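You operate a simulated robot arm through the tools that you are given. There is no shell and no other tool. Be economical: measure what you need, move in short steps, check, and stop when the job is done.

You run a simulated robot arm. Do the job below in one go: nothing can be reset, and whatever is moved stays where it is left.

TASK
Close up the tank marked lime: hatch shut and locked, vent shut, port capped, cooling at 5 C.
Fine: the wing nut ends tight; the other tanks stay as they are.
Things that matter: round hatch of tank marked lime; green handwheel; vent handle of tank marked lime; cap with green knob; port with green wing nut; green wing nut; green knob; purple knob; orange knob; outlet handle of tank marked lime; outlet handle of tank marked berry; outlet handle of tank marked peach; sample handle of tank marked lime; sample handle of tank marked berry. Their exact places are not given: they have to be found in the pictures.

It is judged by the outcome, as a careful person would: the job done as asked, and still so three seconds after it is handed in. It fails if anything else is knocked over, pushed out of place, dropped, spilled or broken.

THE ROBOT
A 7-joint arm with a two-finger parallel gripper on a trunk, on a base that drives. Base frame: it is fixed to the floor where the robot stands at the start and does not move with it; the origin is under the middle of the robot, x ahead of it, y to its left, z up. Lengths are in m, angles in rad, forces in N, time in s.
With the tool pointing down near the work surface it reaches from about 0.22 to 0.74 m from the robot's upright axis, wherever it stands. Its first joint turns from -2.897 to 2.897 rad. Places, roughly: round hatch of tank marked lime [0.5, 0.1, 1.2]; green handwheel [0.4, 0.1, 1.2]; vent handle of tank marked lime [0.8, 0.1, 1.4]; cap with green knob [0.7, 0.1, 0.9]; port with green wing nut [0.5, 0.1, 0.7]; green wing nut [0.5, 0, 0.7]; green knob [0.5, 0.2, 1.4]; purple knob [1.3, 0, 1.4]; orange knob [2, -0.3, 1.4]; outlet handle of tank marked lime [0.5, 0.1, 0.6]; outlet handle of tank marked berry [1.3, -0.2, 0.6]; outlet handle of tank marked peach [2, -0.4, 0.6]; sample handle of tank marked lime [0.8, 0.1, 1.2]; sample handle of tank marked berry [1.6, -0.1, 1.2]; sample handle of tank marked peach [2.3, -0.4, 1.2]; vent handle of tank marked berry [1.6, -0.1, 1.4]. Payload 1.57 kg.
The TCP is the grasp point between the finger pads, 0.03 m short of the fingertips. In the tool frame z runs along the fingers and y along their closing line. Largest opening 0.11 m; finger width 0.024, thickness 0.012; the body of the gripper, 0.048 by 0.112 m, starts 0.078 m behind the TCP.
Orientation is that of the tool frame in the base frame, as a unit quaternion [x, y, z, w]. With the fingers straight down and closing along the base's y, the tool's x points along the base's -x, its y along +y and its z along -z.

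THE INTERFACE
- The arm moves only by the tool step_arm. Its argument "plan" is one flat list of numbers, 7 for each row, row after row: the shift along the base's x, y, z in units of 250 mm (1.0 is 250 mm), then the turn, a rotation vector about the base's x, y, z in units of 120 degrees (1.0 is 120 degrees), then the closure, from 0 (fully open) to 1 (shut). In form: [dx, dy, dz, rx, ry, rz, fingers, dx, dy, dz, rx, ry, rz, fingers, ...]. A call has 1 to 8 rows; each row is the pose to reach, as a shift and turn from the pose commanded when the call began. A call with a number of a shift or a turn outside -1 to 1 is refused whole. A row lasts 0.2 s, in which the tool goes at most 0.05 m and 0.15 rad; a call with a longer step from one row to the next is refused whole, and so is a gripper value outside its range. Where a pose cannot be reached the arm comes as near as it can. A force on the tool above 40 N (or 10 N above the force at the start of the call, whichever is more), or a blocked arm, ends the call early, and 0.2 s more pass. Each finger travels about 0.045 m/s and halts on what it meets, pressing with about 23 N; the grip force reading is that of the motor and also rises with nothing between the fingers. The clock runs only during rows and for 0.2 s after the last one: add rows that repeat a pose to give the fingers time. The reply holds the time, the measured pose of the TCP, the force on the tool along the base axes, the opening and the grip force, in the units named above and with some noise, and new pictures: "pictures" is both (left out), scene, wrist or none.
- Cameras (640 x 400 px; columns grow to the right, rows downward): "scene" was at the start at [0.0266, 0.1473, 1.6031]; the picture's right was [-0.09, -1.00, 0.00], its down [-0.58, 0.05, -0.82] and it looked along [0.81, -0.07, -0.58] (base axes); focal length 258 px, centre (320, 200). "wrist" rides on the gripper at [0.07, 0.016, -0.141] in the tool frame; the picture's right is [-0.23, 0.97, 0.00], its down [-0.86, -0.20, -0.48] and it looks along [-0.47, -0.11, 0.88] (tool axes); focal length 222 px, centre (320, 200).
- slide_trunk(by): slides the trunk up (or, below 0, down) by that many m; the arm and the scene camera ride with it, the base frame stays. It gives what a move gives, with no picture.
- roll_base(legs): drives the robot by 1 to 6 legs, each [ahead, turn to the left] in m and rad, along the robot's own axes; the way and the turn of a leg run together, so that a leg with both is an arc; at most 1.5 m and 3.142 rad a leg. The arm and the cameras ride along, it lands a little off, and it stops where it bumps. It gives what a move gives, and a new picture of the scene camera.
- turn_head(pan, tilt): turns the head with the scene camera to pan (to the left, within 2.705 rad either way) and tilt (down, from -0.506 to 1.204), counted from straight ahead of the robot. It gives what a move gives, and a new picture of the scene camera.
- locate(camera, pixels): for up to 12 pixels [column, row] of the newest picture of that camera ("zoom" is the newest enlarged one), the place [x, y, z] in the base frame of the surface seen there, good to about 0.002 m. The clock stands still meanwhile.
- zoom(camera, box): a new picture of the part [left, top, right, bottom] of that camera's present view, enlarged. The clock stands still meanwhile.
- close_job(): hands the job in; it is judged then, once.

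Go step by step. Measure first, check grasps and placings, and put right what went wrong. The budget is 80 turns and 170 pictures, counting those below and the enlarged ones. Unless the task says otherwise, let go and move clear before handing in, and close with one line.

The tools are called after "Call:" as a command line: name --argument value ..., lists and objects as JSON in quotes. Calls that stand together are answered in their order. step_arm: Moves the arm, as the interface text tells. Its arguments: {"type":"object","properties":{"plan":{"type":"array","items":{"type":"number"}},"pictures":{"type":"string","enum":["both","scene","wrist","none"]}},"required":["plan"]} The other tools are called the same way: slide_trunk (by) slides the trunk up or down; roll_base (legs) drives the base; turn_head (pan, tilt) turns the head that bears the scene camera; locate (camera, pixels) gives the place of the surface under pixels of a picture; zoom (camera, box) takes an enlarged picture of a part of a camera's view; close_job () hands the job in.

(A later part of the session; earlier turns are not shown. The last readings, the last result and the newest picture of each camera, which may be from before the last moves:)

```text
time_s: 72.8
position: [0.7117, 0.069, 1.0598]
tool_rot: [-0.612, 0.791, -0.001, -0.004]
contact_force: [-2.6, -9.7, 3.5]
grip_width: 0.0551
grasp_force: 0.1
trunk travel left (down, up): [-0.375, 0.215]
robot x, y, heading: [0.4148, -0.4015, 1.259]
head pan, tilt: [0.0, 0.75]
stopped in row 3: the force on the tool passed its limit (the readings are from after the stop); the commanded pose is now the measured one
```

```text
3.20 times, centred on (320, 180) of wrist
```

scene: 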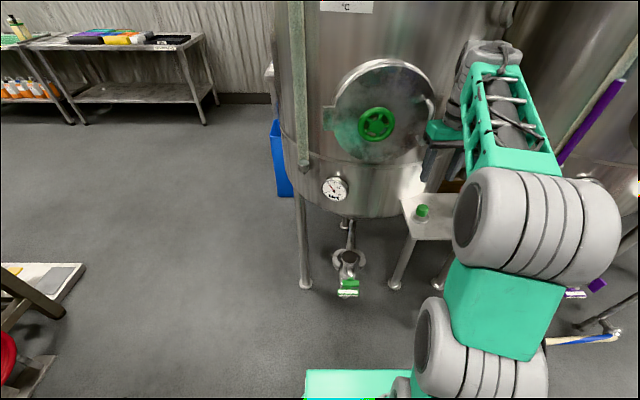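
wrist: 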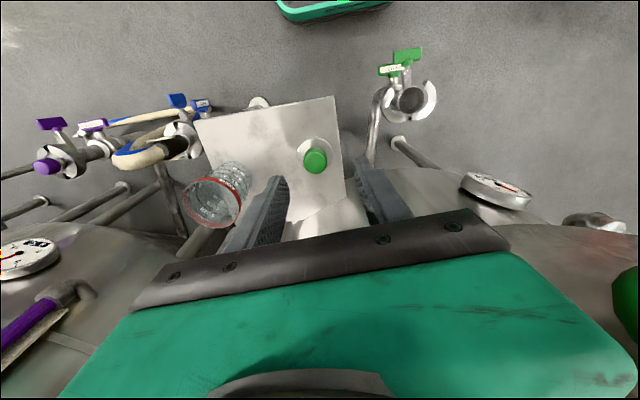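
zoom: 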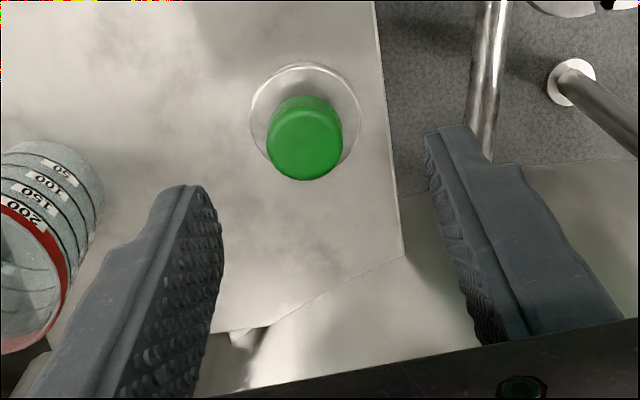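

Something touched at y≈0.07 (hand against hatch handle or sample valve). Back off straight and check that nothing moved.

Call:
step_arm --plan '[-0.04, -0.16, 0, 0, 0, 0, 0.5, -0.08, -0.32, 0, 0, 0, 0, 0.5, -0.1, -0.48, 0, 0, 0, 0, 0.5, -0.12, -0.62, 0, 0, 0, 0, 0.5]' --pictures "scene"

Call:
zoom --camera "scene" --box '[320, 50, 500, 220]'

Call:
locate --camera "scene" --pixels '[[458, 112], [487, 112], [472, 112], [470, 140], [465, 128], [430, 105], [428, 135], [376, 123]]'

```text
time_s: 73.8
position: [0.6832, -0.0847, 1.0568]
tool_rot: [-0.612, 0.791, -0.001, -0.007]
contact_force: [0.2, -0.1, 0.0]
grip_width: 0.0548
grasp_force: 0.0
trunk travel left (down, up): [-0.375, 0.215]
robot x, y, heading: [0.4118, -0.401, 1.259]
head pan, tilt: [0.0, 0.75]
```

scene: 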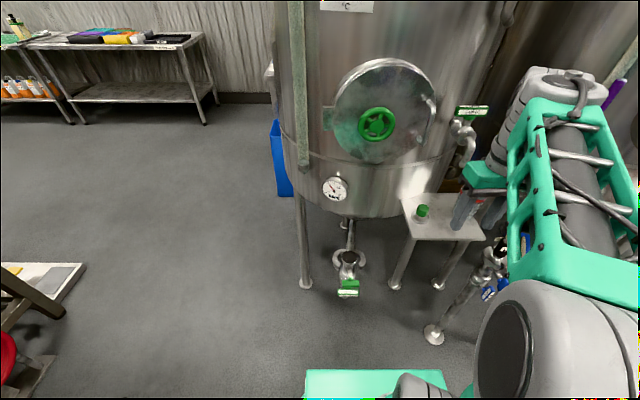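

```text
2.35 times, centred on (410, 135) of scene
```

zoom: 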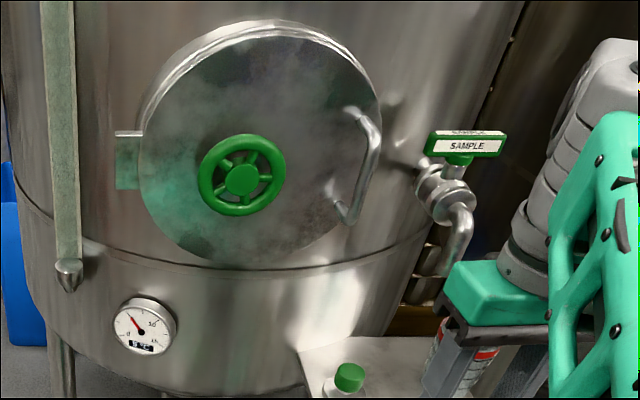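

```text
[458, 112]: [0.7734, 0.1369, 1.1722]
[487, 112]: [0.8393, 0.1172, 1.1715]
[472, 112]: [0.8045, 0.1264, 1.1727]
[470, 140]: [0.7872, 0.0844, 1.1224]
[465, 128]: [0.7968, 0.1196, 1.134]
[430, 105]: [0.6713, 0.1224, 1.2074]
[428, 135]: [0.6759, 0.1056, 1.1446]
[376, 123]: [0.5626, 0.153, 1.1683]
```

Nothing moved: sample handle and hatch unchanged. I'll tilt the tool ~34° so the hand leans back toward the robot, and come in lower.

Call:
step_arm --plan '[0.015, 0.06, -0.1, 0.0688, -0.0178, 0, 0.5, 0.03, 0.12, -0.2, 0.1375, -0.0355, 0, 0.5, 0.045, 0.2, -0.3, 0.206, -0.0533, 0, 0.5, 0.067, 0.3, -0.38, 0.275, -0.071, 0, 0.5, 0.067, 0.34, -0.388, 0.275, -0.071, 0, 0.5, 0.067, 0.34, -0.388, 0.275, -0.071, 0, 0.5]' --pictures "wrist"

```text
time_s: 75.2
position: [0.7076, -0.0303, 1.1086]
tool_rot: [-0.593, 0.763, 0.165, 0.198]
contact_force: [-0.3, 0.3, 0.5]
grip_width: 0.0549
grasp_force: 0.1
out of reach, approached as far as the arm can: row 1, 2, 3, 4, 5, 6
trunk travel left (down, up): [-0.375, 0.215]
robot x, y, heading: [0.4141, -0.3999, 1.256]
head pan, tilt: [0.0, 0.75]
```

wrist: 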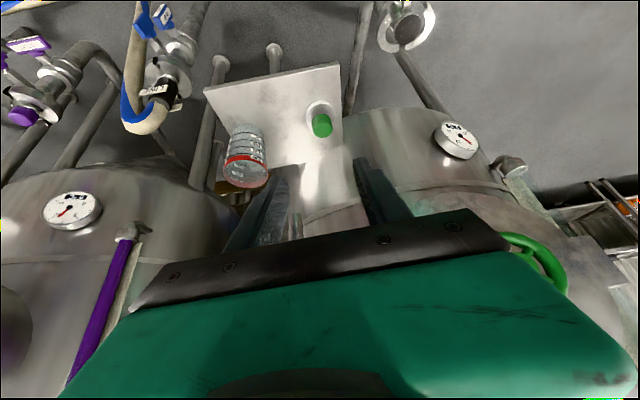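

Needs a lower trunk for the tilt. Pull back a bit and lower 0.25.

Call:
step_arm --plan '[-0.05, -0.18, 0, 0, 0, 0, 0.5, -0.1, -0.36, 0, 0, 0, 0, 0.5]' --pictures "none"

Call:
slide_trunk --by -0.2

```text
time_s: 76.0
position: [0.6955, -0.1077, 1.0491]
tool_rot: [-0.594, 0.781, 0.158, 0.112]
contact_force: [-0.4, 0.5, -1.0]
grip_width: 0.0551
grasp_force: 0.0
out of reach, approached as far as the arm can: row 1
trunk travel left (down, up): [-0.375, 0.215]
robot x, y, heading: [0.4138, -0.3991, 1.259]
head pan, tilt: [0.0, 0.75]
stopped in row 2: the arm was blocked; the commanded pose is now the measured one
```

```text
time_s: 78.1
position: [0.6971, -0.1013, 0.8484]
tool_rot: [-0.597, 0.78, 0.156, 0.109]
contact_force: [-0.1, 0.6, 0.9]
grip_width: 0.0551
grasp_force: 0.0
trunk travel left (down, up): [-0.175, 0.415]
robot x, y, heading: [0.416, -0.4017, 1.256]
head pan, tilt: [0.0, 0.75]
```

Call:
step_arm --plan '[0, 0, 0.15, 0.0245, -0.0207, -0.0078, 0.5, 0, 0.05, 0.3, 0.049, -0.0413, -0.0155, 0.5, 0.005, 0.15, 0.427, 0.0736, -0.062, -0.0233, 0.5, 0.012, 0.3, 0.427, 0.0981, -0.0826, -0.0311, 0.5, 0.012, 0.325, 0.427, 0.0981, -0.0826, -0.0311, 0.5, 0.012, 0.325, 0.427, 0.0981, -0.0826, -0.0311, 0.5]' --pictures "both"

```text
time_s: 79.5
position: [0.697, -0.0278, 0.9642]
tool_rot: [-0.567, 0.765, 0.178, 0.248]
contact_force: [-0.6, 0.7, 0.1]
grip_width: 0.0551
grasp_force: 0.1
out of reach, approached as far as the arm can: row 5
trunk travel left (down, up): [-0.175, 0.415]
robot x, y, heading: [0.415, -0.4021, 1.263]
head pan, tilt: [0.0, 0.75]
```

scene: 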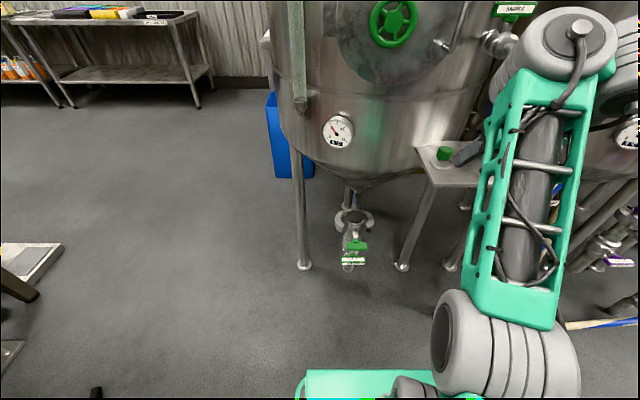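
wrist: 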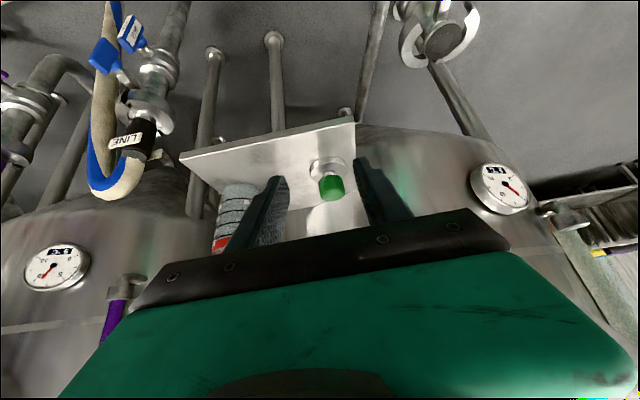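

Call:
step_arm --plan '[0.04, 0.15, 0, 0, 0, 0, 0.5, 0.075, 0.31, 0, 0, 0, 0, 0.5, 0.1, 0.468, -0.02, 0, 0, 0, 0.5, 0.1, 0.468, -0.06, 0, 0, 0, 0.5]' --pictures "both"

Call:
zoom --camera "wrist" --box '[220, 120, 420, 240]'

Call:
zoom --camera "scene" --box '[400, 100, 520, 210]'

```text
time_s: 80.5
position: [0.7272, 0.0933, 0.9912]
tool_rot: [-0.569, 0.767, 0.175, 0.24]
contact_force: [0.5, -0.2, 0.2]
grip_width: 0.0549
grasp_force: 0.0
out of reach, approached as far as the arm can: row 1, 2, 3, 4
trunk travel left (down, up): [-0.175, 0.415]
robot x, y, heading: [0.4154, -0.398, 1.255]
head pan, tilt: [0.0, 0.75]
```

scene: 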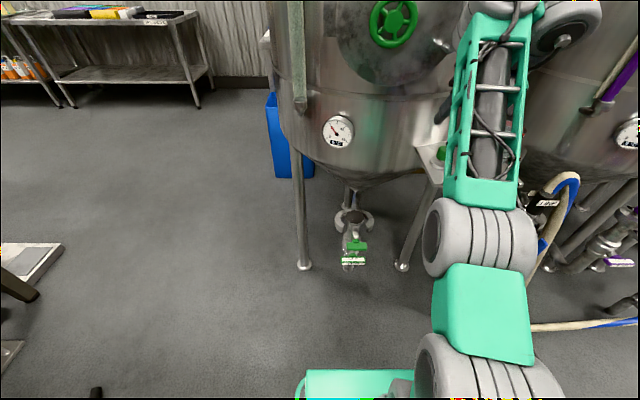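
wrist: 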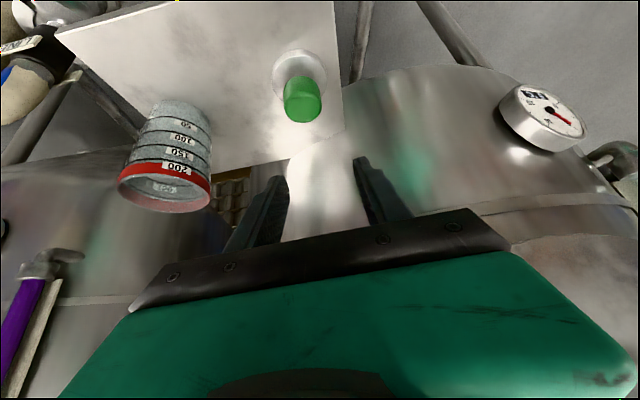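

```text
3.20 times, centred on (320, 180) of wrist
```

zoom: 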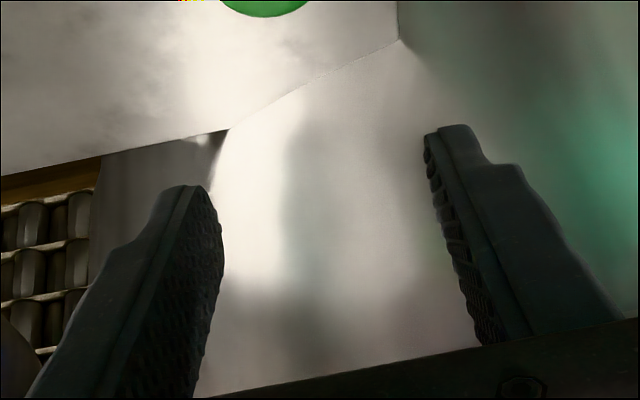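

```text
3.64 times, centred on (460, 155) of scene
```

zoom: 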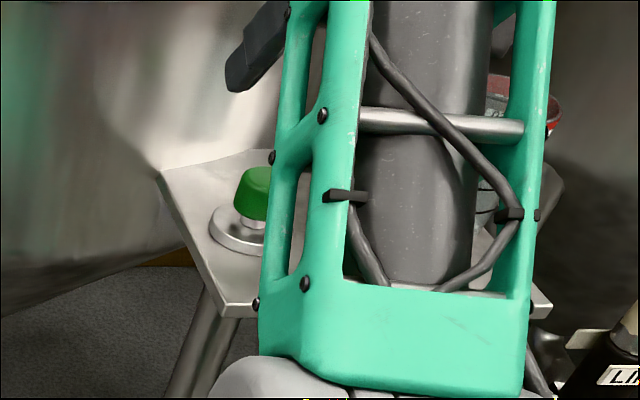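

The tilt limits how low it goes here. I'll reduce tilt to ~20°, backing off while doing so, then come forward lower.

Call:
step_arm --plan '[-0.03, -0.15, 0, -0.04, 0.012, 0, 0.5, -0.06, -0.25, -0.08, -0.08, 0.024, 0, 0.5, -0.07, -0.25, -0.2, -0.112, 0.034, 0, 0.5, -0.05, -0.16, -0.2, -0.112, 0.034, 0, 0.5, -0.02, -0.017, -0.185, -0.112, 0.034, 0, 0.5, -0.02, -0.017, -0.185, -0.112, 0.034, 0, 0.5]' --pictures "both"

```text
time_s: 81.9
position: [0.7226, 0.0885, 0.9453]
tool_rot: [-0.586, 0.788, 0.11, 0.153]
contact_force: [-0.2, 0.2, 0.0]
grip_width: 0.0548
grasp_force: 0.0
trunk travel left (down, up): [-0.175, 0.415]
robot x, y, heading: [0.4148, -0.4009, 1.258]
head pan, tilt: [0.0, 0.75]
```

scene: 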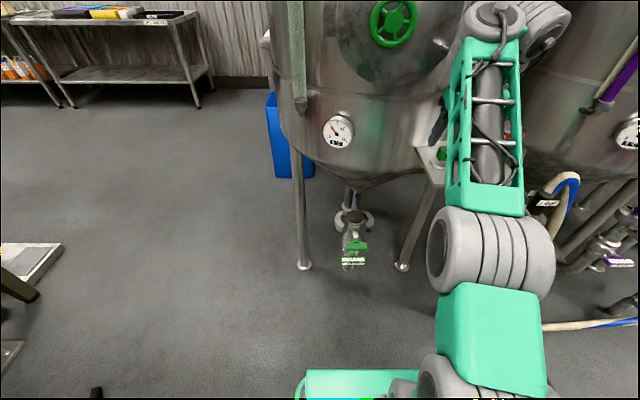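
wrist: 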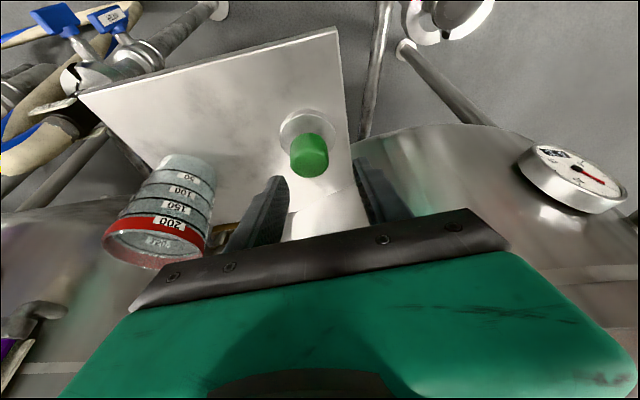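

Call:
locate --camera "wrist" --pixels '[[310, 168], [295, 160], [325, 158], [310, 140], [310, 176], [305, 112], [285, 125], [334, 128]]'

```text
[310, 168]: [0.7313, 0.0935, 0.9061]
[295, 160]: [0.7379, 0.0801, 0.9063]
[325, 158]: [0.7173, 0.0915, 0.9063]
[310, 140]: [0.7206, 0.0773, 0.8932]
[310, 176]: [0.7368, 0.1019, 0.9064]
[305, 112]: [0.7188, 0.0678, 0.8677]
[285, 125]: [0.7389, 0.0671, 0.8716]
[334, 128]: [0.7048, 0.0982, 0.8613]
```

Knob centre refined to (0.727,0.090). Descend and grip.

Call:
step_arm --plan '[0.018, 0.006, 0, 0, 0, 0, 0.5, 0.018, 0.006, -0.075, 0, 0, 0, 0.5, 0.018, 0.006, -0.145, 0, 0, 0, 0.5, 0.018, 0.006, -0.145, 0, 0, 0, 1, 0.018, 0.006, -0.145, 0, 0, 0, 1, 0.018, 0.006, -0.145, 0, 0, 0, 1, 0.018, 0.006, -0.145, 0, 0, 0, 1]' --pictures "both"

```text
time_s: 83.5
position: [0.7256, 0.0876, 0.91]
tool_rot: [-0.586, 0.788, 0.111, 0.154]
contact_force: [-1.6, -0.4, 0.3]
grip_width: 0.0332
grasp_force: 23.0
trunk travel left (down, up): [-0.175, 0.415]
robot x, y, heading: [0.4116, -0.3995, 1.266]
head pan, tilt: [0.0, 0.75]
```

scene: 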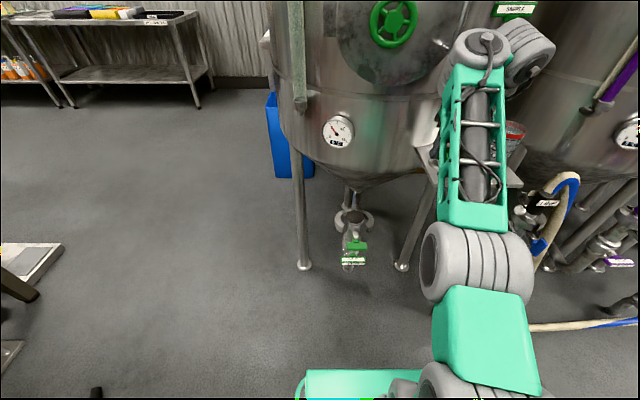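
wrist: 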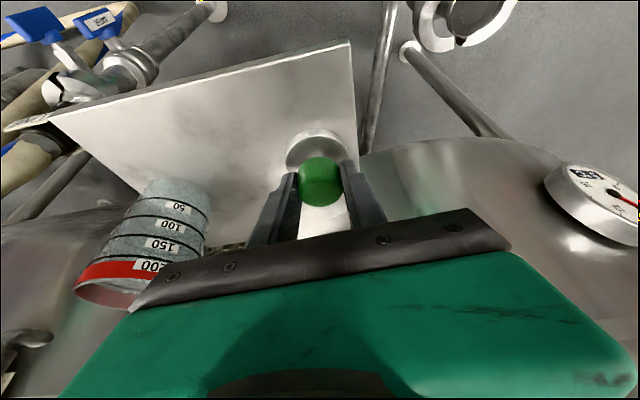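

Gripped (33 mm). Lift and retreat, then check the hold and the port.

Call:
step_arm --plan '[0, 0, 0.1, 0, 0, 0, 1, -0.02, -0.06, 0.2, 0, 0, 0, 1, -0.08, -0.22, 0.2, 0, 0, 0, 1, -0.18, -0.38, 0.2, 0, 0, 0, 1, -0.33, -0.45, 0.2, 0, 0, 0, 1, -0.5, -0.45, 0.2, 0, 0, 0, 1, -0.65, -0.45, 0.2, 0, 0, 0, 1]' --pictures "both"

Call:
zoom --camera "scene" --box '[310, 190, 400, 280]'

Call:
locate --camera "zoom" --pixels '[[270, 190], [310, 190], [350, 190], [310, 170], [310, 210], [250, 240], [400, 230], [310, 290], [330, 350], [240, 180], [410, 180], [310, 140]]'

```text
time_s: 85.1
position: [0.5647, -0.0239, 0.9572]
tool_rot: [-0.585, 0.789, 0.11, 0.153]
contact_force: [0.2, -0.8, 0.3]
grip_width: 0.0
grasp_force: 21.1
trunk travel left (down, up): [-0.175, 0.415]
robot x, y, heading: [0.413, -0.4012, 1.263]
head pan, tilt: [0.0, 0.75]
```

scene: 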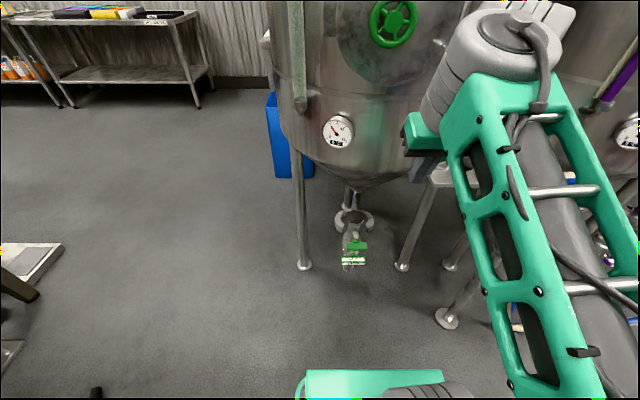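
wrist: 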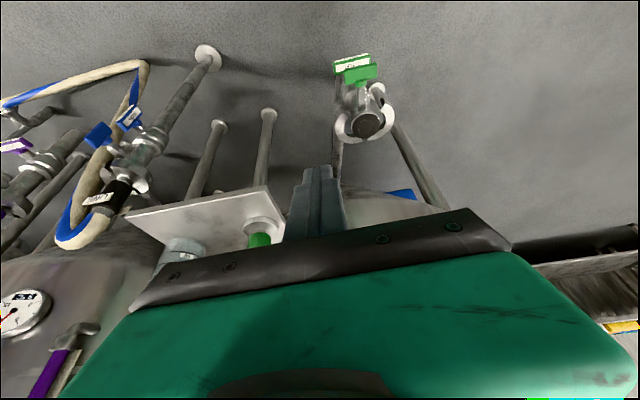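

```text
4.44 times, centred on (355, 235) of scene
```

zoom: 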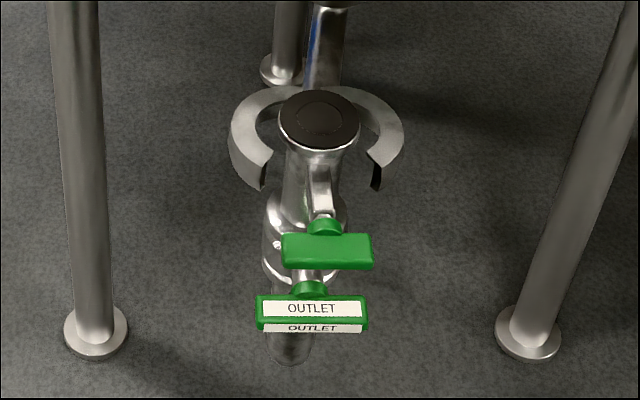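

```text
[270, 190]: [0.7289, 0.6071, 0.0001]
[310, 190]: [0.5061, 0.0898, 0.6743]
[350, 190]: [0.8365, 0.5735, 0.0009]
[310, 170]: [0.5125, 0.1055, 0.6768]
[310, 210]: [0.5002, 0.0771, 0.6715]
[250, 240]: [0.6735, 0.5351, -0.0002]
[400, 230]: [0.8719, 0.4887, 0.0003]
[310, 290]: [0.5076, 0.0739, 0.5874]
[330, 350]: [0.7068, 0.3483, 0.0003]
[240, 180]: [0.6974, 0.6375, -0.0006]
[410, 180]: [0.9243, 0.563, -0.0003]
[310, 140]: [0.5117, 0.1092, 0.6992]
```

The grip slipped; the cap still stands on the shelf (wrist px (258,240)). Locate it.

Call:
zoom --camera "wrist" --box '[120, 180, 300, 270]'

Call:
step_arm --plan '[0.1, -0.15, 0, 0, 0, 0, 0.5, 0.2, -0.3, 0, 0, 0, 0, 0.5, 0.3, -0.4, 0, 0, 0, 0, 0.5]' --pictures "both"

```text
3.56 times, centred on (210, 225) of wrist
```

zoom: 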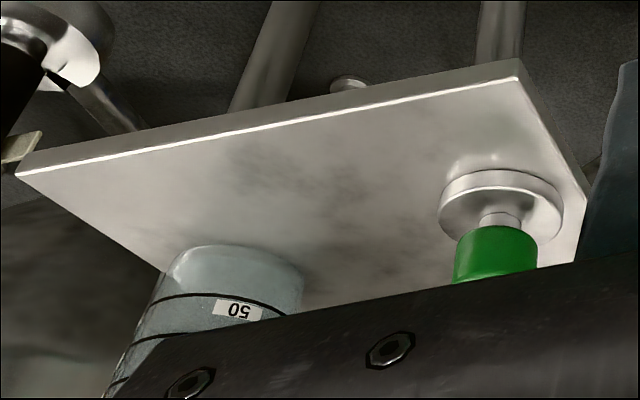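

```text
time_s: 85.8
position: [0.5742, -0.0435, 0.9152]
tool_rot: [-0.676, 0.725, 0.101, 0.087]
contact_force: [-0.1, 0.4, 0.0]
grip_width: 0.0552
grasp_force: 0.0
trunk travel left (down, up): [-0.175, 0.415]
robot x, y, heading: [0.4115, -0.4037, 1.26]
head pan, tilt: [0.0, 0.75]
stopped in row 3: the arm was blocked; the commanded pose is now the measured one
```

scene: 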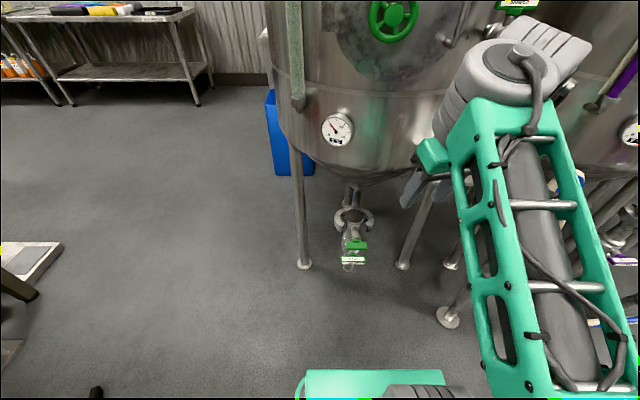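
wrist: 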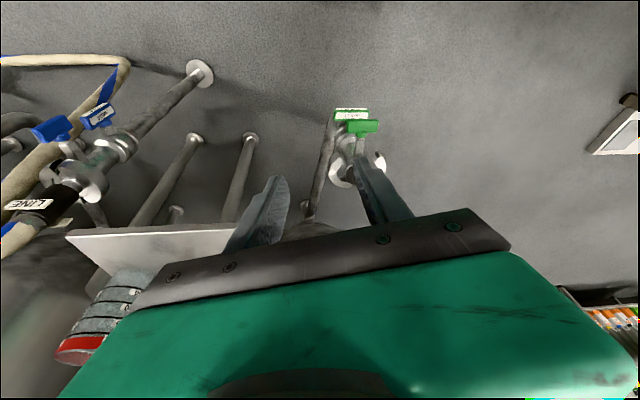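

Call:
step_arm --plan '[0.1, 0, 0.1, 0.0126, -0.0065, -0.0272, 0.5, 0.25, 0.03, 0.2, 0.025, -0.013, -0.0543, 0.5, 0.4, 0.1, 0.2, 0.0377, -0.0194, -0.0815, 0.5, 0.544, 0.18, 0.2, 0.0502, -0.0259, -0.1087, 0.5, 0.544, 0.254, 0.2, 0.0502, -0.0259, -0.1087, 0.5]' --pictures "both"

Call:
zoom --camera "wrist" --box '[220, 80, 420, 220]'

```text
time_s: 87.0
position: [0.7052, 0.012, 0.9758]
tool_rot: [-0.586, 0.787, 0.11, 0.16]
contact_force: [-0.3, -0.5, -0.4]
grip_width: 0.0548
grasp_force: 0.1
trunk travel left (down, up): [-0.175, 0.415]
robot x, y, heading: [0.4113, -0.3963, 1.26]
head pan, tilt: [0.0, 0.75]
```

scene: 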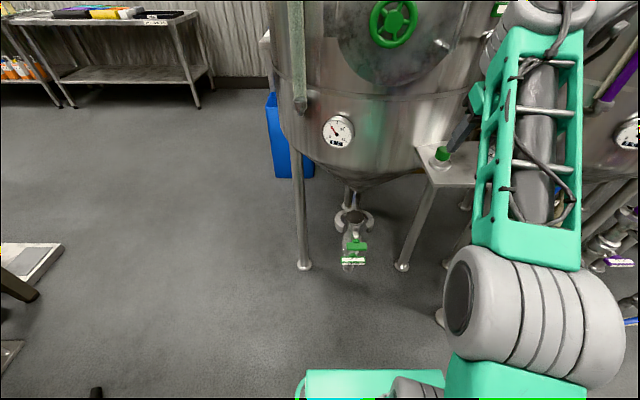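
wrist: 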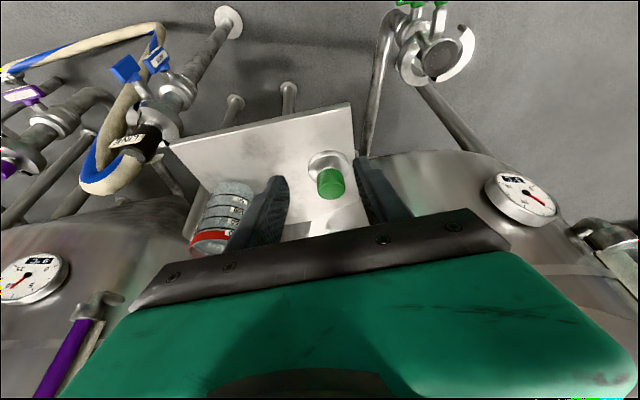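

```text
2.86 times, centred on (320, 150) of wrist
```

zoom: 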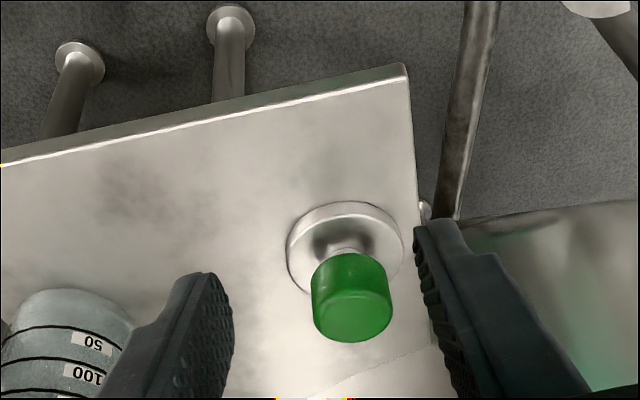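

Call:
locate --camera "zoom" --pixels '[[318, 312], [388, 312], [353, 312], [353, 336], [352, 294], [352, 280], [350, 262], [350, 212], [293, 255], [399, 250]]'

```text
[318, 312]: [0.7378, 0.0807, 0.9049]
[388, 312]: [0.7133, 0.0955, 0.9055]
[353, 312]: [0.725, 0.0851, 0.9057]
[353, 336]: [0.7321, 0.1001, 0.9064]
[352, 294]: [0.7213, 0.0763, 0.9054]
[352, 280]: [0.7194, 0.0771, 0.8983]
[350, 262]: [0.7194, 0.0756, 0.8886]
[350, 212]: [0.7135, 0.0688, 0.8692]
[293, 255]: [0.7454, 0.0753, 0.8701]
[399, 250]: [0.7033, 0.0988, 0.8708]
```

The cap hasn't moved: centre (0.726,0.088). Grip again 5 mm deeper and let the grip force build up.

Call:
step_arm --plan '[0.03, 0.12, -0.04, 0, 0, 0, 0.5, 0.06, 0.24, -0.08, 0, 0, 0, 0.5, 0.083, 0.302, -0.13, 0, 0, 0, 0.5, 0.083, 0.302, -0.21, 0, 0, 0, 0.5, 0.083, 0.302, -0.285, 0, 0, 0, 0.5, 0.083, 0.302, -0.285, 0, 0, 0, 0.5]' --pictures "none"

Call:
step_arm --plan '[0, 0, 0, 0, 0, 0, 1, 0, 0, 0, 0, 0, 0, 1, 0, 0, 0, 0, 0, 0, 1, 0, 0, 0, 0, 0, 0, 1, 0, 0, 0, 0, 0, 0, 1, 0, 0, 0, 0, 0, 0, 1, 0, 0, 0, 0, 0, 0, 1]' --pictures "wrist"

```text
time_s: 88.4
position: [0.7254, 0.0889, 0.9045]
tool_rot: [-0.586, 0.787, 0.111, 0.159]
contact_force: [-0.2, 0.0, -0.4]
grip_width: 0.0551
grasp_force: 0.0
trunk travel left (down, up): [-0.175, 0.415]
robot x, y, heading: [0.412, -0.3983, 1.262]
head pan, tilt: [0.0, 0.75]
```

```text
time_s: 90.0
position: [0.7254, 0.0888, 0.9055]
tool_rot: [-0.586, 0.787, 0.11, 0.158]
contact_force: [-1.1, 0.4, 2.5]
grip_width: 0.0332
grasp_force: 22.9
trunk travel left (down, up): [-0.175, 0.415]
robot x, y, heading: [0.4187, -0.4, 1.261]
head pan, tilt: [0.0, 0.75]
```

wrist: 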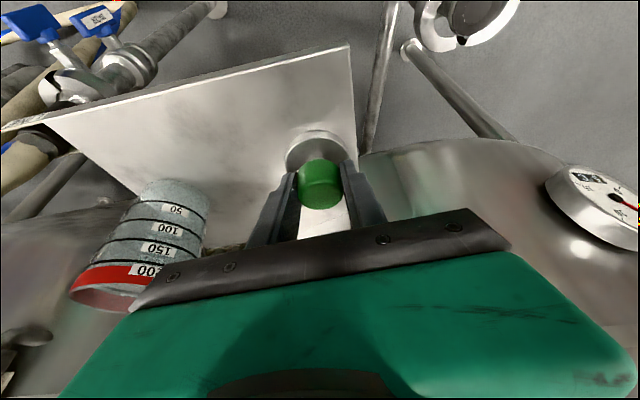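

Gripped. Lift slowly a couple of cm straight up and see whether it comes along.

Call:
step_arm --plan '[0, 0, 0.02, 0, 0, 0, 1, 0, 0, 0.04, 0, 0, 0, 1, 0, 0, 0.06, 0, 0, 0, 1, 0, 0, 0.08, 0, 0, 0, 1, 0, 0, 0.1, 0, 0, 0, 1]' --pictures "wrist"

```text
time_s: 91.2
position: [0.7256, 0.0877, 0.9283]
tool_rot: [-0.586, 0.787, 0.111, 0.159]
contact_force: [0.6, 0.1, -1.3]
grip_width: 0.033
grasp_force: 23.0
trunk travel left (down, up): [-0.175, 0.415]
robot x, y, heading: [0.4139, -0.4011, 1.265]
head pan, tilt: [0.0, 0.75]
```

wrist: 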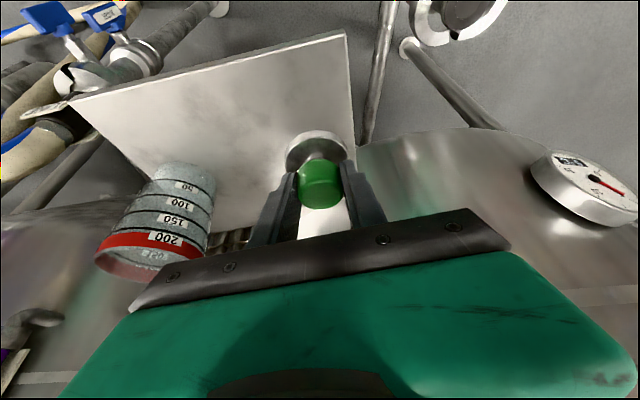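

Held this time. Before carrying it over, measure the port mouth precisely.

Call:
zoom --camera "scene" --box '[325, 190, 385, 250]'

Call:
locate --camera "zoom" --pixels '[[225, 200], [320, 200], [275, 165], [275, 235], [275, 200], [235, 180], [310, 180], [235, 225], [310, 225], [170, 200], [390, 200]]'

```text
6.67 times, centred on (355, 220) of scene
```

zoom: 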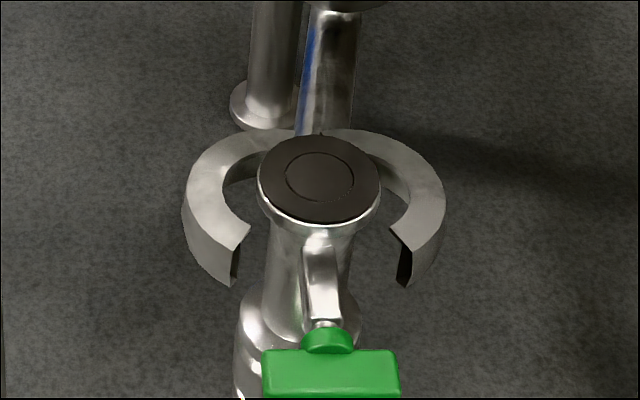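

```text
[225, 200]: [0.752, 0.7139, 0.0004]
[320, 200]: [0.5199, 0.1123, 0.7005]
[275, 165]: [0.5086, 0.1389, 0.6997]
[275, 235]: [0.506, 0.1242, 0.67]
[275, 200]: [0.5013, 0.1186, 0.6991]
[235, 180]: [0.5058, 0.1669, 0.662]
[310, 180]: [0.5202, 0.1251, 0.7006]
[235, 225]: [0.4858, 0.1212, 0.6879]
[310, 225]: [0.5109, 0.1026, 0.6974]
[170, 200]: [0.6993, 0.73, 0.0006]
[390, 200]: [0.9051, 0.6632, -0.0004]
```

Port mouth centre ≈(0.5236,0.1245,0.7006). Carry the cap over it.

Call:
step_arm --plan '[-0.03, -0.1, 0.05, 0, 0, 0, 1, -0.12, -0.2, 0.08, 0, 0, 0, 1, -0.26, -0.23, 0.08, 0, 0, 0, 1, -0.42, -0.2, 0.08, 0, 0, 0, 1, -0.57, -0.13, 0.08, 0, 0, 0, 1, -0.7, -0.04, 0.08, 0, 0, 0, 1, -0.78, 0.07, 0.08, 0, 0, 0, 1, -0.809, 0.146, 0.08, 0, 0, 0, 1]' --pictures "both"

```text
time_s: 93.0
position: [0.5226, 0.1238, 0.9491]
tool_rot: [-0.585, 0.788, 0.11, 0.159]
contact_force: [0.6, 0.7, -2.4]
grip_width: 0.033
grasp_force: 22.9
trunk travel left (down, up): [-0.175, 0.415]
robot x, y, heading: [0.4157, -0.3986, 1.259]
head pan, tilt: [0.0, 0.75]
```

scene: 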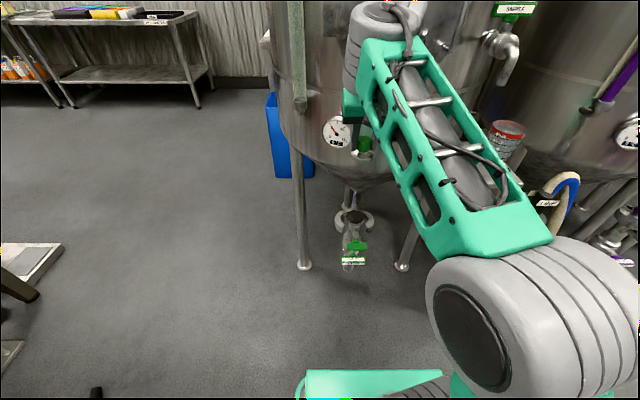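
wrist: 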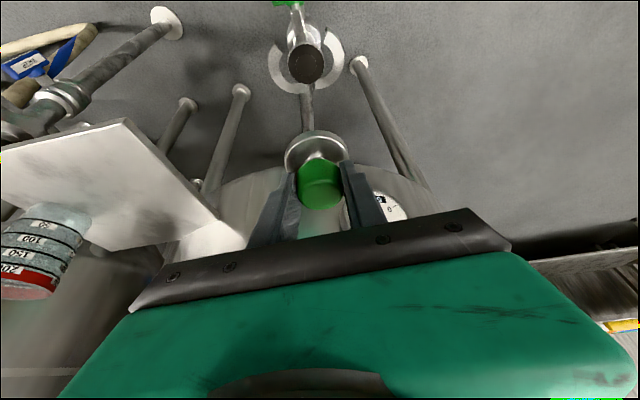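

The cap is held and over the port. Lower the trunk 0.15 to bring it just above.

Call:
slide_trunk --by -0.15

Call:
step_arm --plan '[0, 0, 0, 0, 0, 0, 1]' --pictures "both"

Call:
zoom --camera "wrist" --box '[230, 80, 400, 220]'

```text
time_s: 94.8
position: [0.5224, 0.1231, 0.8005]
tool_rot: [-0.586, 0.787, 0.11, 0.16]
contact_force: [0.3, -0.5, -1.8]
grip_width: 0.033
grasp_force: 22.9
trunk travel left (down, up): [-0.025, 0.565]
robot x, y, heading: [0.4145, -0.3997, 1.261]
head pan, tilt: [0.0, 0.75]
```

```text
time_s: 95.2
position: [0.5222, 0.1224, 0.7996]
tool_rot: [-0.586, 0.787, 0.11, 0.159]
contact_force: [-0.3, -0.2, -1.6]
grip_width: 0.033
grasp_force: 22.6
trunk travel left (down, up): [-0.025, 0.565]
robot x, y, heading: [0.4175, -0.4038, 1.263]
head pan, tilt: [0.0, 0.75]
```

scene: 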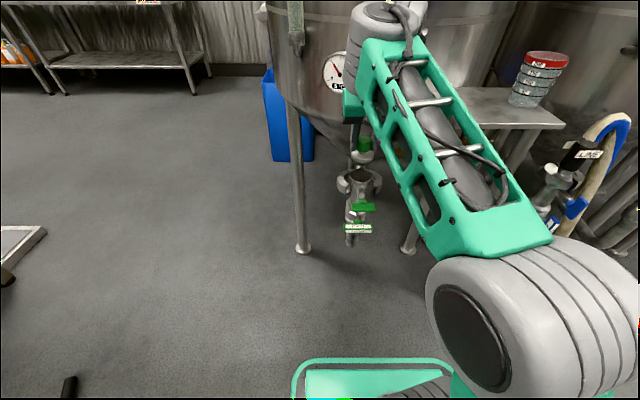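
wrist: 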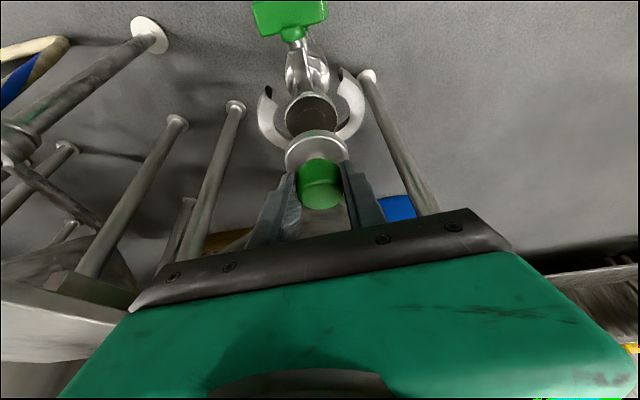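

```text
2.86 times, centred on (315, 150) of wrist
```

zoom: 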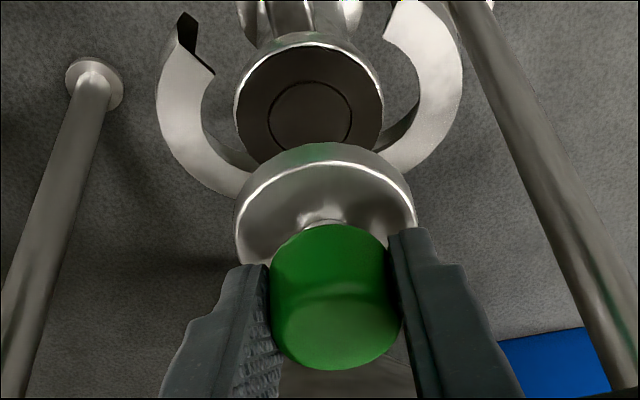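

Call:
locate --camera "zoom" --pixels '[[244, 110], [378, 106], [310, 50], [310, 110], [240, 235], [414, 225], [325, 150], [325, 335]]'

```text
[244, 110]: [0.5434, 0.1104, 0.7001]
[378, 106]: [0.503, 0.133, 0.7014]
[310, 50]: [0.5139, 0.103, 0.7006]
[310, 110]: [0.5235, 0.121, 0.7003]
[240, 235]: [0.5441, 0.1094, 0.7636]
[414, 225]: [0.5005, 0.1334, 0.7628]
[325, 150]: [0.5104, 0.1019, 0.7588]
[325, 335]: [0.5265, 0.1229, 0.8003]
```

The cap and mouth centres agree within ~1.5 mm. Lower gently onto the mouth.

Call:
step_arm --plan '[0.006, 0, -0.06, 0, 0, 0, 1, 0.006, 0, -0.12, 0, 0, 0, 1, 0.006, 0, -0.17, 0, 0, 0, 1, 0.006, 0, -0.2, 0, 0, 0, 1, 0.006, 0, -0.215, 0, 0, 0, 1, 0.006, 0, -0.222, 0, 0, 0, 1, 0.006, 0, -0.226, 0, 0, 0, 1]' --pictures "both"

Call:
zoom --camera "wrist" --box '[230, 80, 400, 220]'

```text
time_s: 96.8
position: [0.524, 0.1218, 0.7451]
tool_rot: [-0.586, 0.786, 0.111, 0.161]
contact_force: [-2.1, -1.7, 16.2]
grip_width: 0.0333
grasp_force: 23.1
trunk travel left (down, up): [-0.025, 0.565]
robot x, y, heading: [0.4101, -0.4015, 1.261]
head pan, tilt: [0.0, 0.75]
```

scene: 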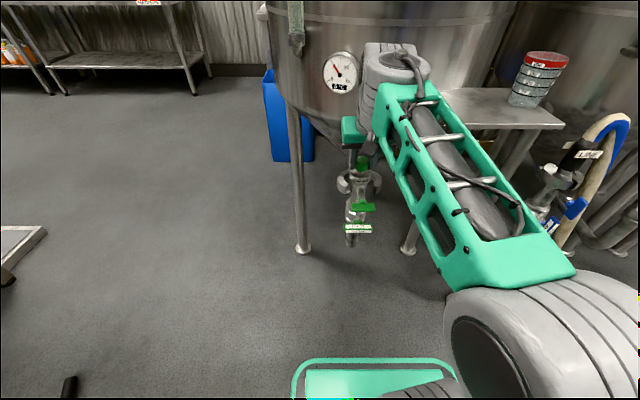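
wrist: 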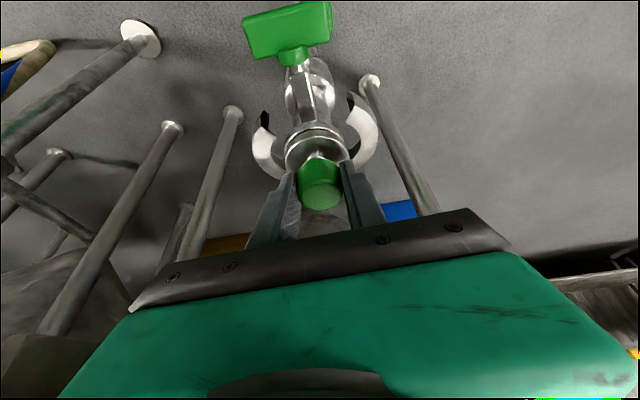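

```text
2.86 times, centred on (315, 150) of wrist
```

zoom: 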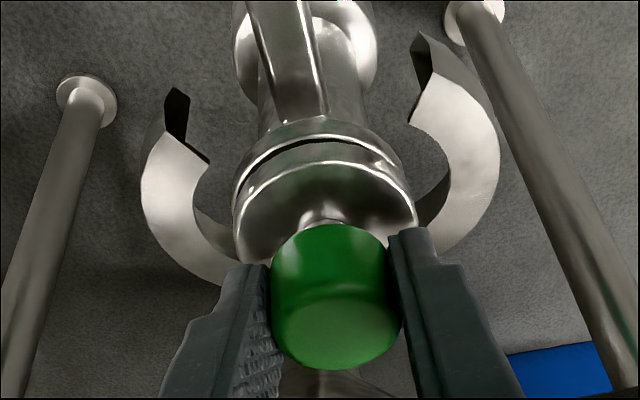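

The cap is seated (16 N on the gasket). Release, lift off, and look.

Call:
step_arm --plan '[0, 0, 0, 0, 0, 0, 0.6, 0, 0, 0, 0, 0, 0, 0.5, 0, 0, 0, 0, 0, 0, 0.5, 0, 0, 0.1, 0, 0, 0, 0.5, 0, 0, 0.25, 0, 0, 0, 0.5, -0.03, -0.1, 0.4, 0, 0, 0, 0.5, -0.07, -0.25, 0.45, 0, 0, 0, 0.5]' --pictures "both"

Call:
zoom --camera "scene" --box '[320, 140, 400, 250]'

Call:
zoom --camera "wrist" --box '[230, 50, 410, 200]'

```text
time_s: 98.4
position: [0.5141, 0.0858, 0.8519]
tool_rot: [-0.586, 0.784, 0.126, 0.161]
contact_force: [-0.3, 0.5, 0.0]
grip_width: 0.0551
grasp_force: 0.1
out of reach, approached as far as the arm can: row 6, 7
trunk travel left (down, up): [-0.025, 0.565]
robot x, y, heading: [0.4136, -0.3997, 1.261]
head pan, tilt: [0.0, 0.75]
```

scene: 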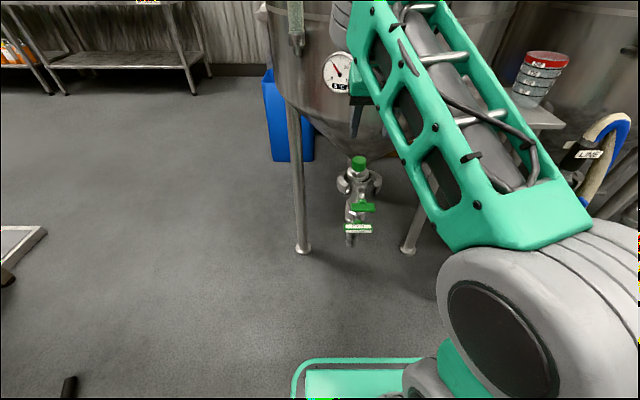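
wrist: 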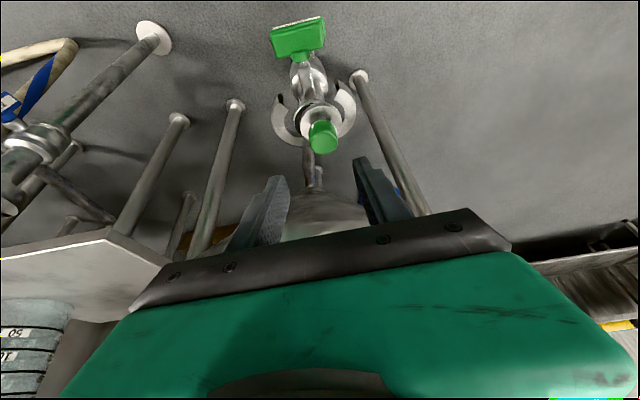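

```text
3.64 times, centred on (360, 195) of scene
```

zoom: 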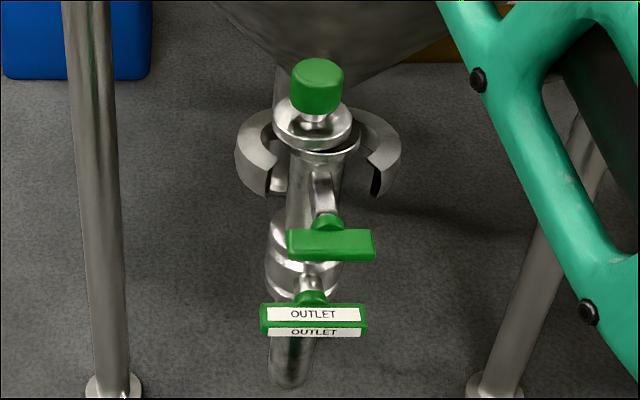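

```text
2.67 times, centred on (320, 125) of wrist
```

zoom: 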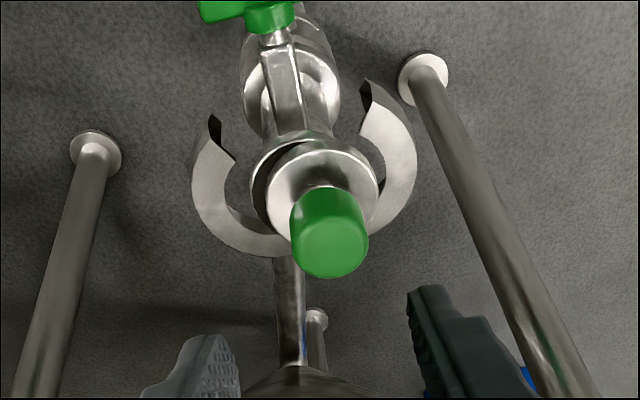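

The cap looks shifted a few mm to the left on the mouth (dark crescent at right in scene). Measure it.

Call:
locate --camera "zoom" --pixels '[[255, 195], [262, 180], [272, 205], [376, 195], [320, 152], [320, 142], [335, 250], [330, 225], [262, 20], [272, 15]]'

Call:
zoom --camera "scene" --box '[340, 150, 380, 200]'

Call:
locate --camera "zoom" --pixels '[[240, 165], [400, 165], [320, 200], [310, 60], [250, 80], [370, 80], [405, 190], [260, 200], [400, 320], [300, 320]]'

```text
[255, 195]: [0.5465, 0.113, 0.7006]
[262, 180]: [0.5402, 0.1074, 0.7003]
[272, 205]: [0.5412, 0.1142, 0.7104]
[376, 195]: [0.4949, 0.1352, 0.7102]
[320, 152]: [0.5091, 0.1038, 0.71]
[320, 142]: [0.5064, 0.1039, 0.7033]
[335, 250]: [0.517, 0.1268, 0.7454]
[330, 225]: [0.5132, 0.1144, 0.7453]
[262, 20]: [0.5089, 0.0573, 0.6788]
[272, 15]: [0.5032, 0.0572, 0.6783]
```

```text
8.00 times, centred on (360, 175) of scene
```

zoom: 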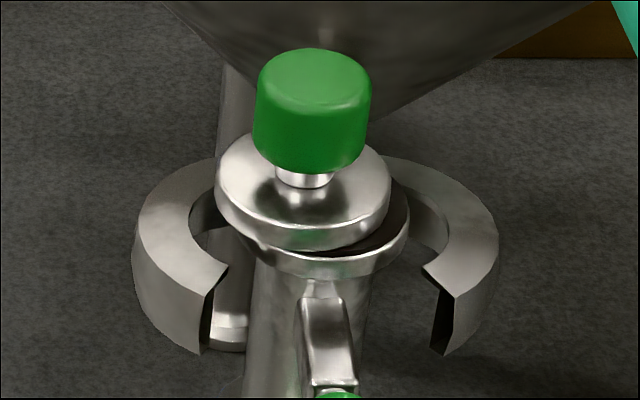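

```text
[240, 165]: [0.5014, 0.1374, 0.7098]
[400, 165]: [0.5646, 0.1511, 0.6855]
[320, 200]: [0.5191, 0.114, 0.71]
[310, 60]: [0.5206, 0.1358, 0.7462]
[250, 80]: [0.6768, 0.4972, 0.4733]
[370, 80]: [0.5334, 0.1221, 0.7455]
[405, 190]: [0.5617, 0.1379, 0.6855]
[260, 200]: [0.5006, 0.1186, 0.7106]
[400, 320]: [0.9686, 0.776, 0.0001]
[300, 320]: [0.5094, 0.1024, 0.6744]
```

The cap sits flat (z 0.710) but ~6 mm too far left. I'll straddle the knob with the gripper centred on the port, so closing will draw the cap onto centre, then open again.

Call:
step_arm --plan '[0.04, 0.147, -0.05, -0.0135, -0.007, -0.0039, 0.45, 0.04, 0.147, -0.17, -0.0135, -0.007, -0.0039, 0.45, 0.04, 0.147, -0.3, -0.0135, -0.007, -0.0039, 0.45, 0.04, 0.147, -0.4136, -0.0135, -0.007, -0.0039, 0.45, 0.04, 0.147, -0.4136, -0.0135, -0.007, -0.0039, 0.45]' --pictures "wrist"

```text
time_s: 99.6
position: [0.516, 0.0977, 0.7528]
tool_rot: [-0.585, 0.79, 0.094, 0.157]
contact_force: [0.0, -0.2, -0.6]
grip_width: 0.0607
grasp_force: 0.1
out of reach, approached as far as the arm can: row 1
trunk travel left (down, up): [-0.025, 0.565]
robot x, y, heading: [0.4143, -0.3988, 1.26]
head pan, tilt: [0.0, 0.75]
```

wrist: 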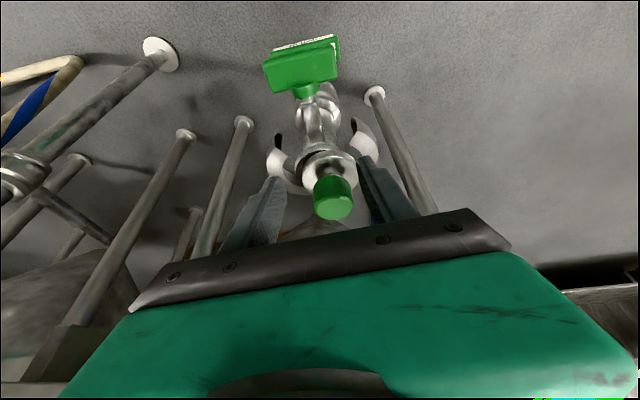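

Call:
step_arm --plan '[0.016, 0.05, -0.005, 0, 0, 0, 0.45, 0.032, 0.099, -0.017, 0, 0, 0, 0.45, 0.032, 0.099, -0.017, 0, 0, 0, 0.45]' --pictures "none"

Call:
step_arm --plan '[0, 0, 0, 0, 0, 0, 0.6, 0, 0, 0, 0, 0, 0, 0.7, 0, 0, 0, 0, 0, 0, 0.8, 0, 0, 0, 0, 0, 0, 0.8]' --pictures "wrist"

Call:
zoom --camera "wrist" --box '[230, 80, 400, 220]'

```text
time_s: 100.4
position: [0.524, 0.1238, 0.7481]
tool_rot: [-0.586, 0.789, 0.094, 0.157]
contact_force: [-0.6, -1.0, 0.6]
grip_width: 0.0604
grasp_force: 0.2
trunk travel left (down, up): [-0.025, 0.565]
robot x, y, heading: [0.4116, -0.3996, 1.256]
head pan, tilt: [0.0, 0.75]
```

```text
time_s: 101.4
position: [0.5249, 0.1221, 0.7479]
tool_rot: [-0.585, 0.79, 0.094, 0.157]
contact_force: [-0.5, -0.3, 2.3]
grip_width: 0.0327
grasp_force: 23.0
trunk travel left (down, up): [-0.025, 0.565]
robot x, y, heading: [0.4161, -0.3979, 1.264]
head pan, tilt: [0.0, 0.75]
```

wrist: 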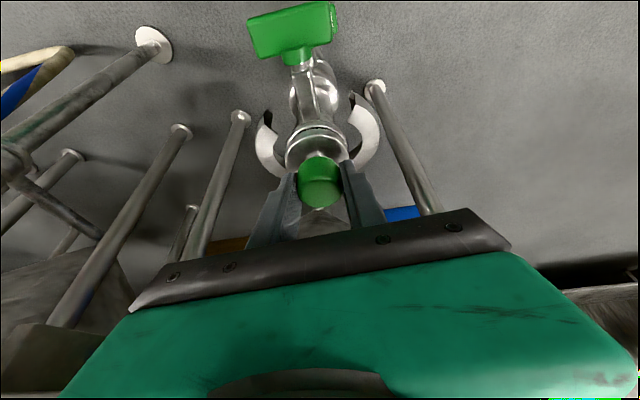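

```text
2.86 times, centred on (315, 150) of wrist
```

zoom: 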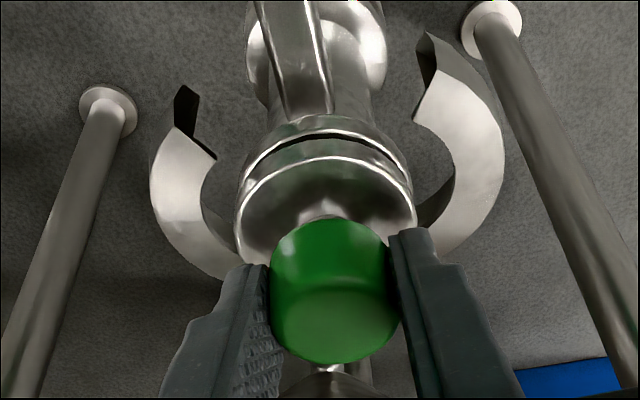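

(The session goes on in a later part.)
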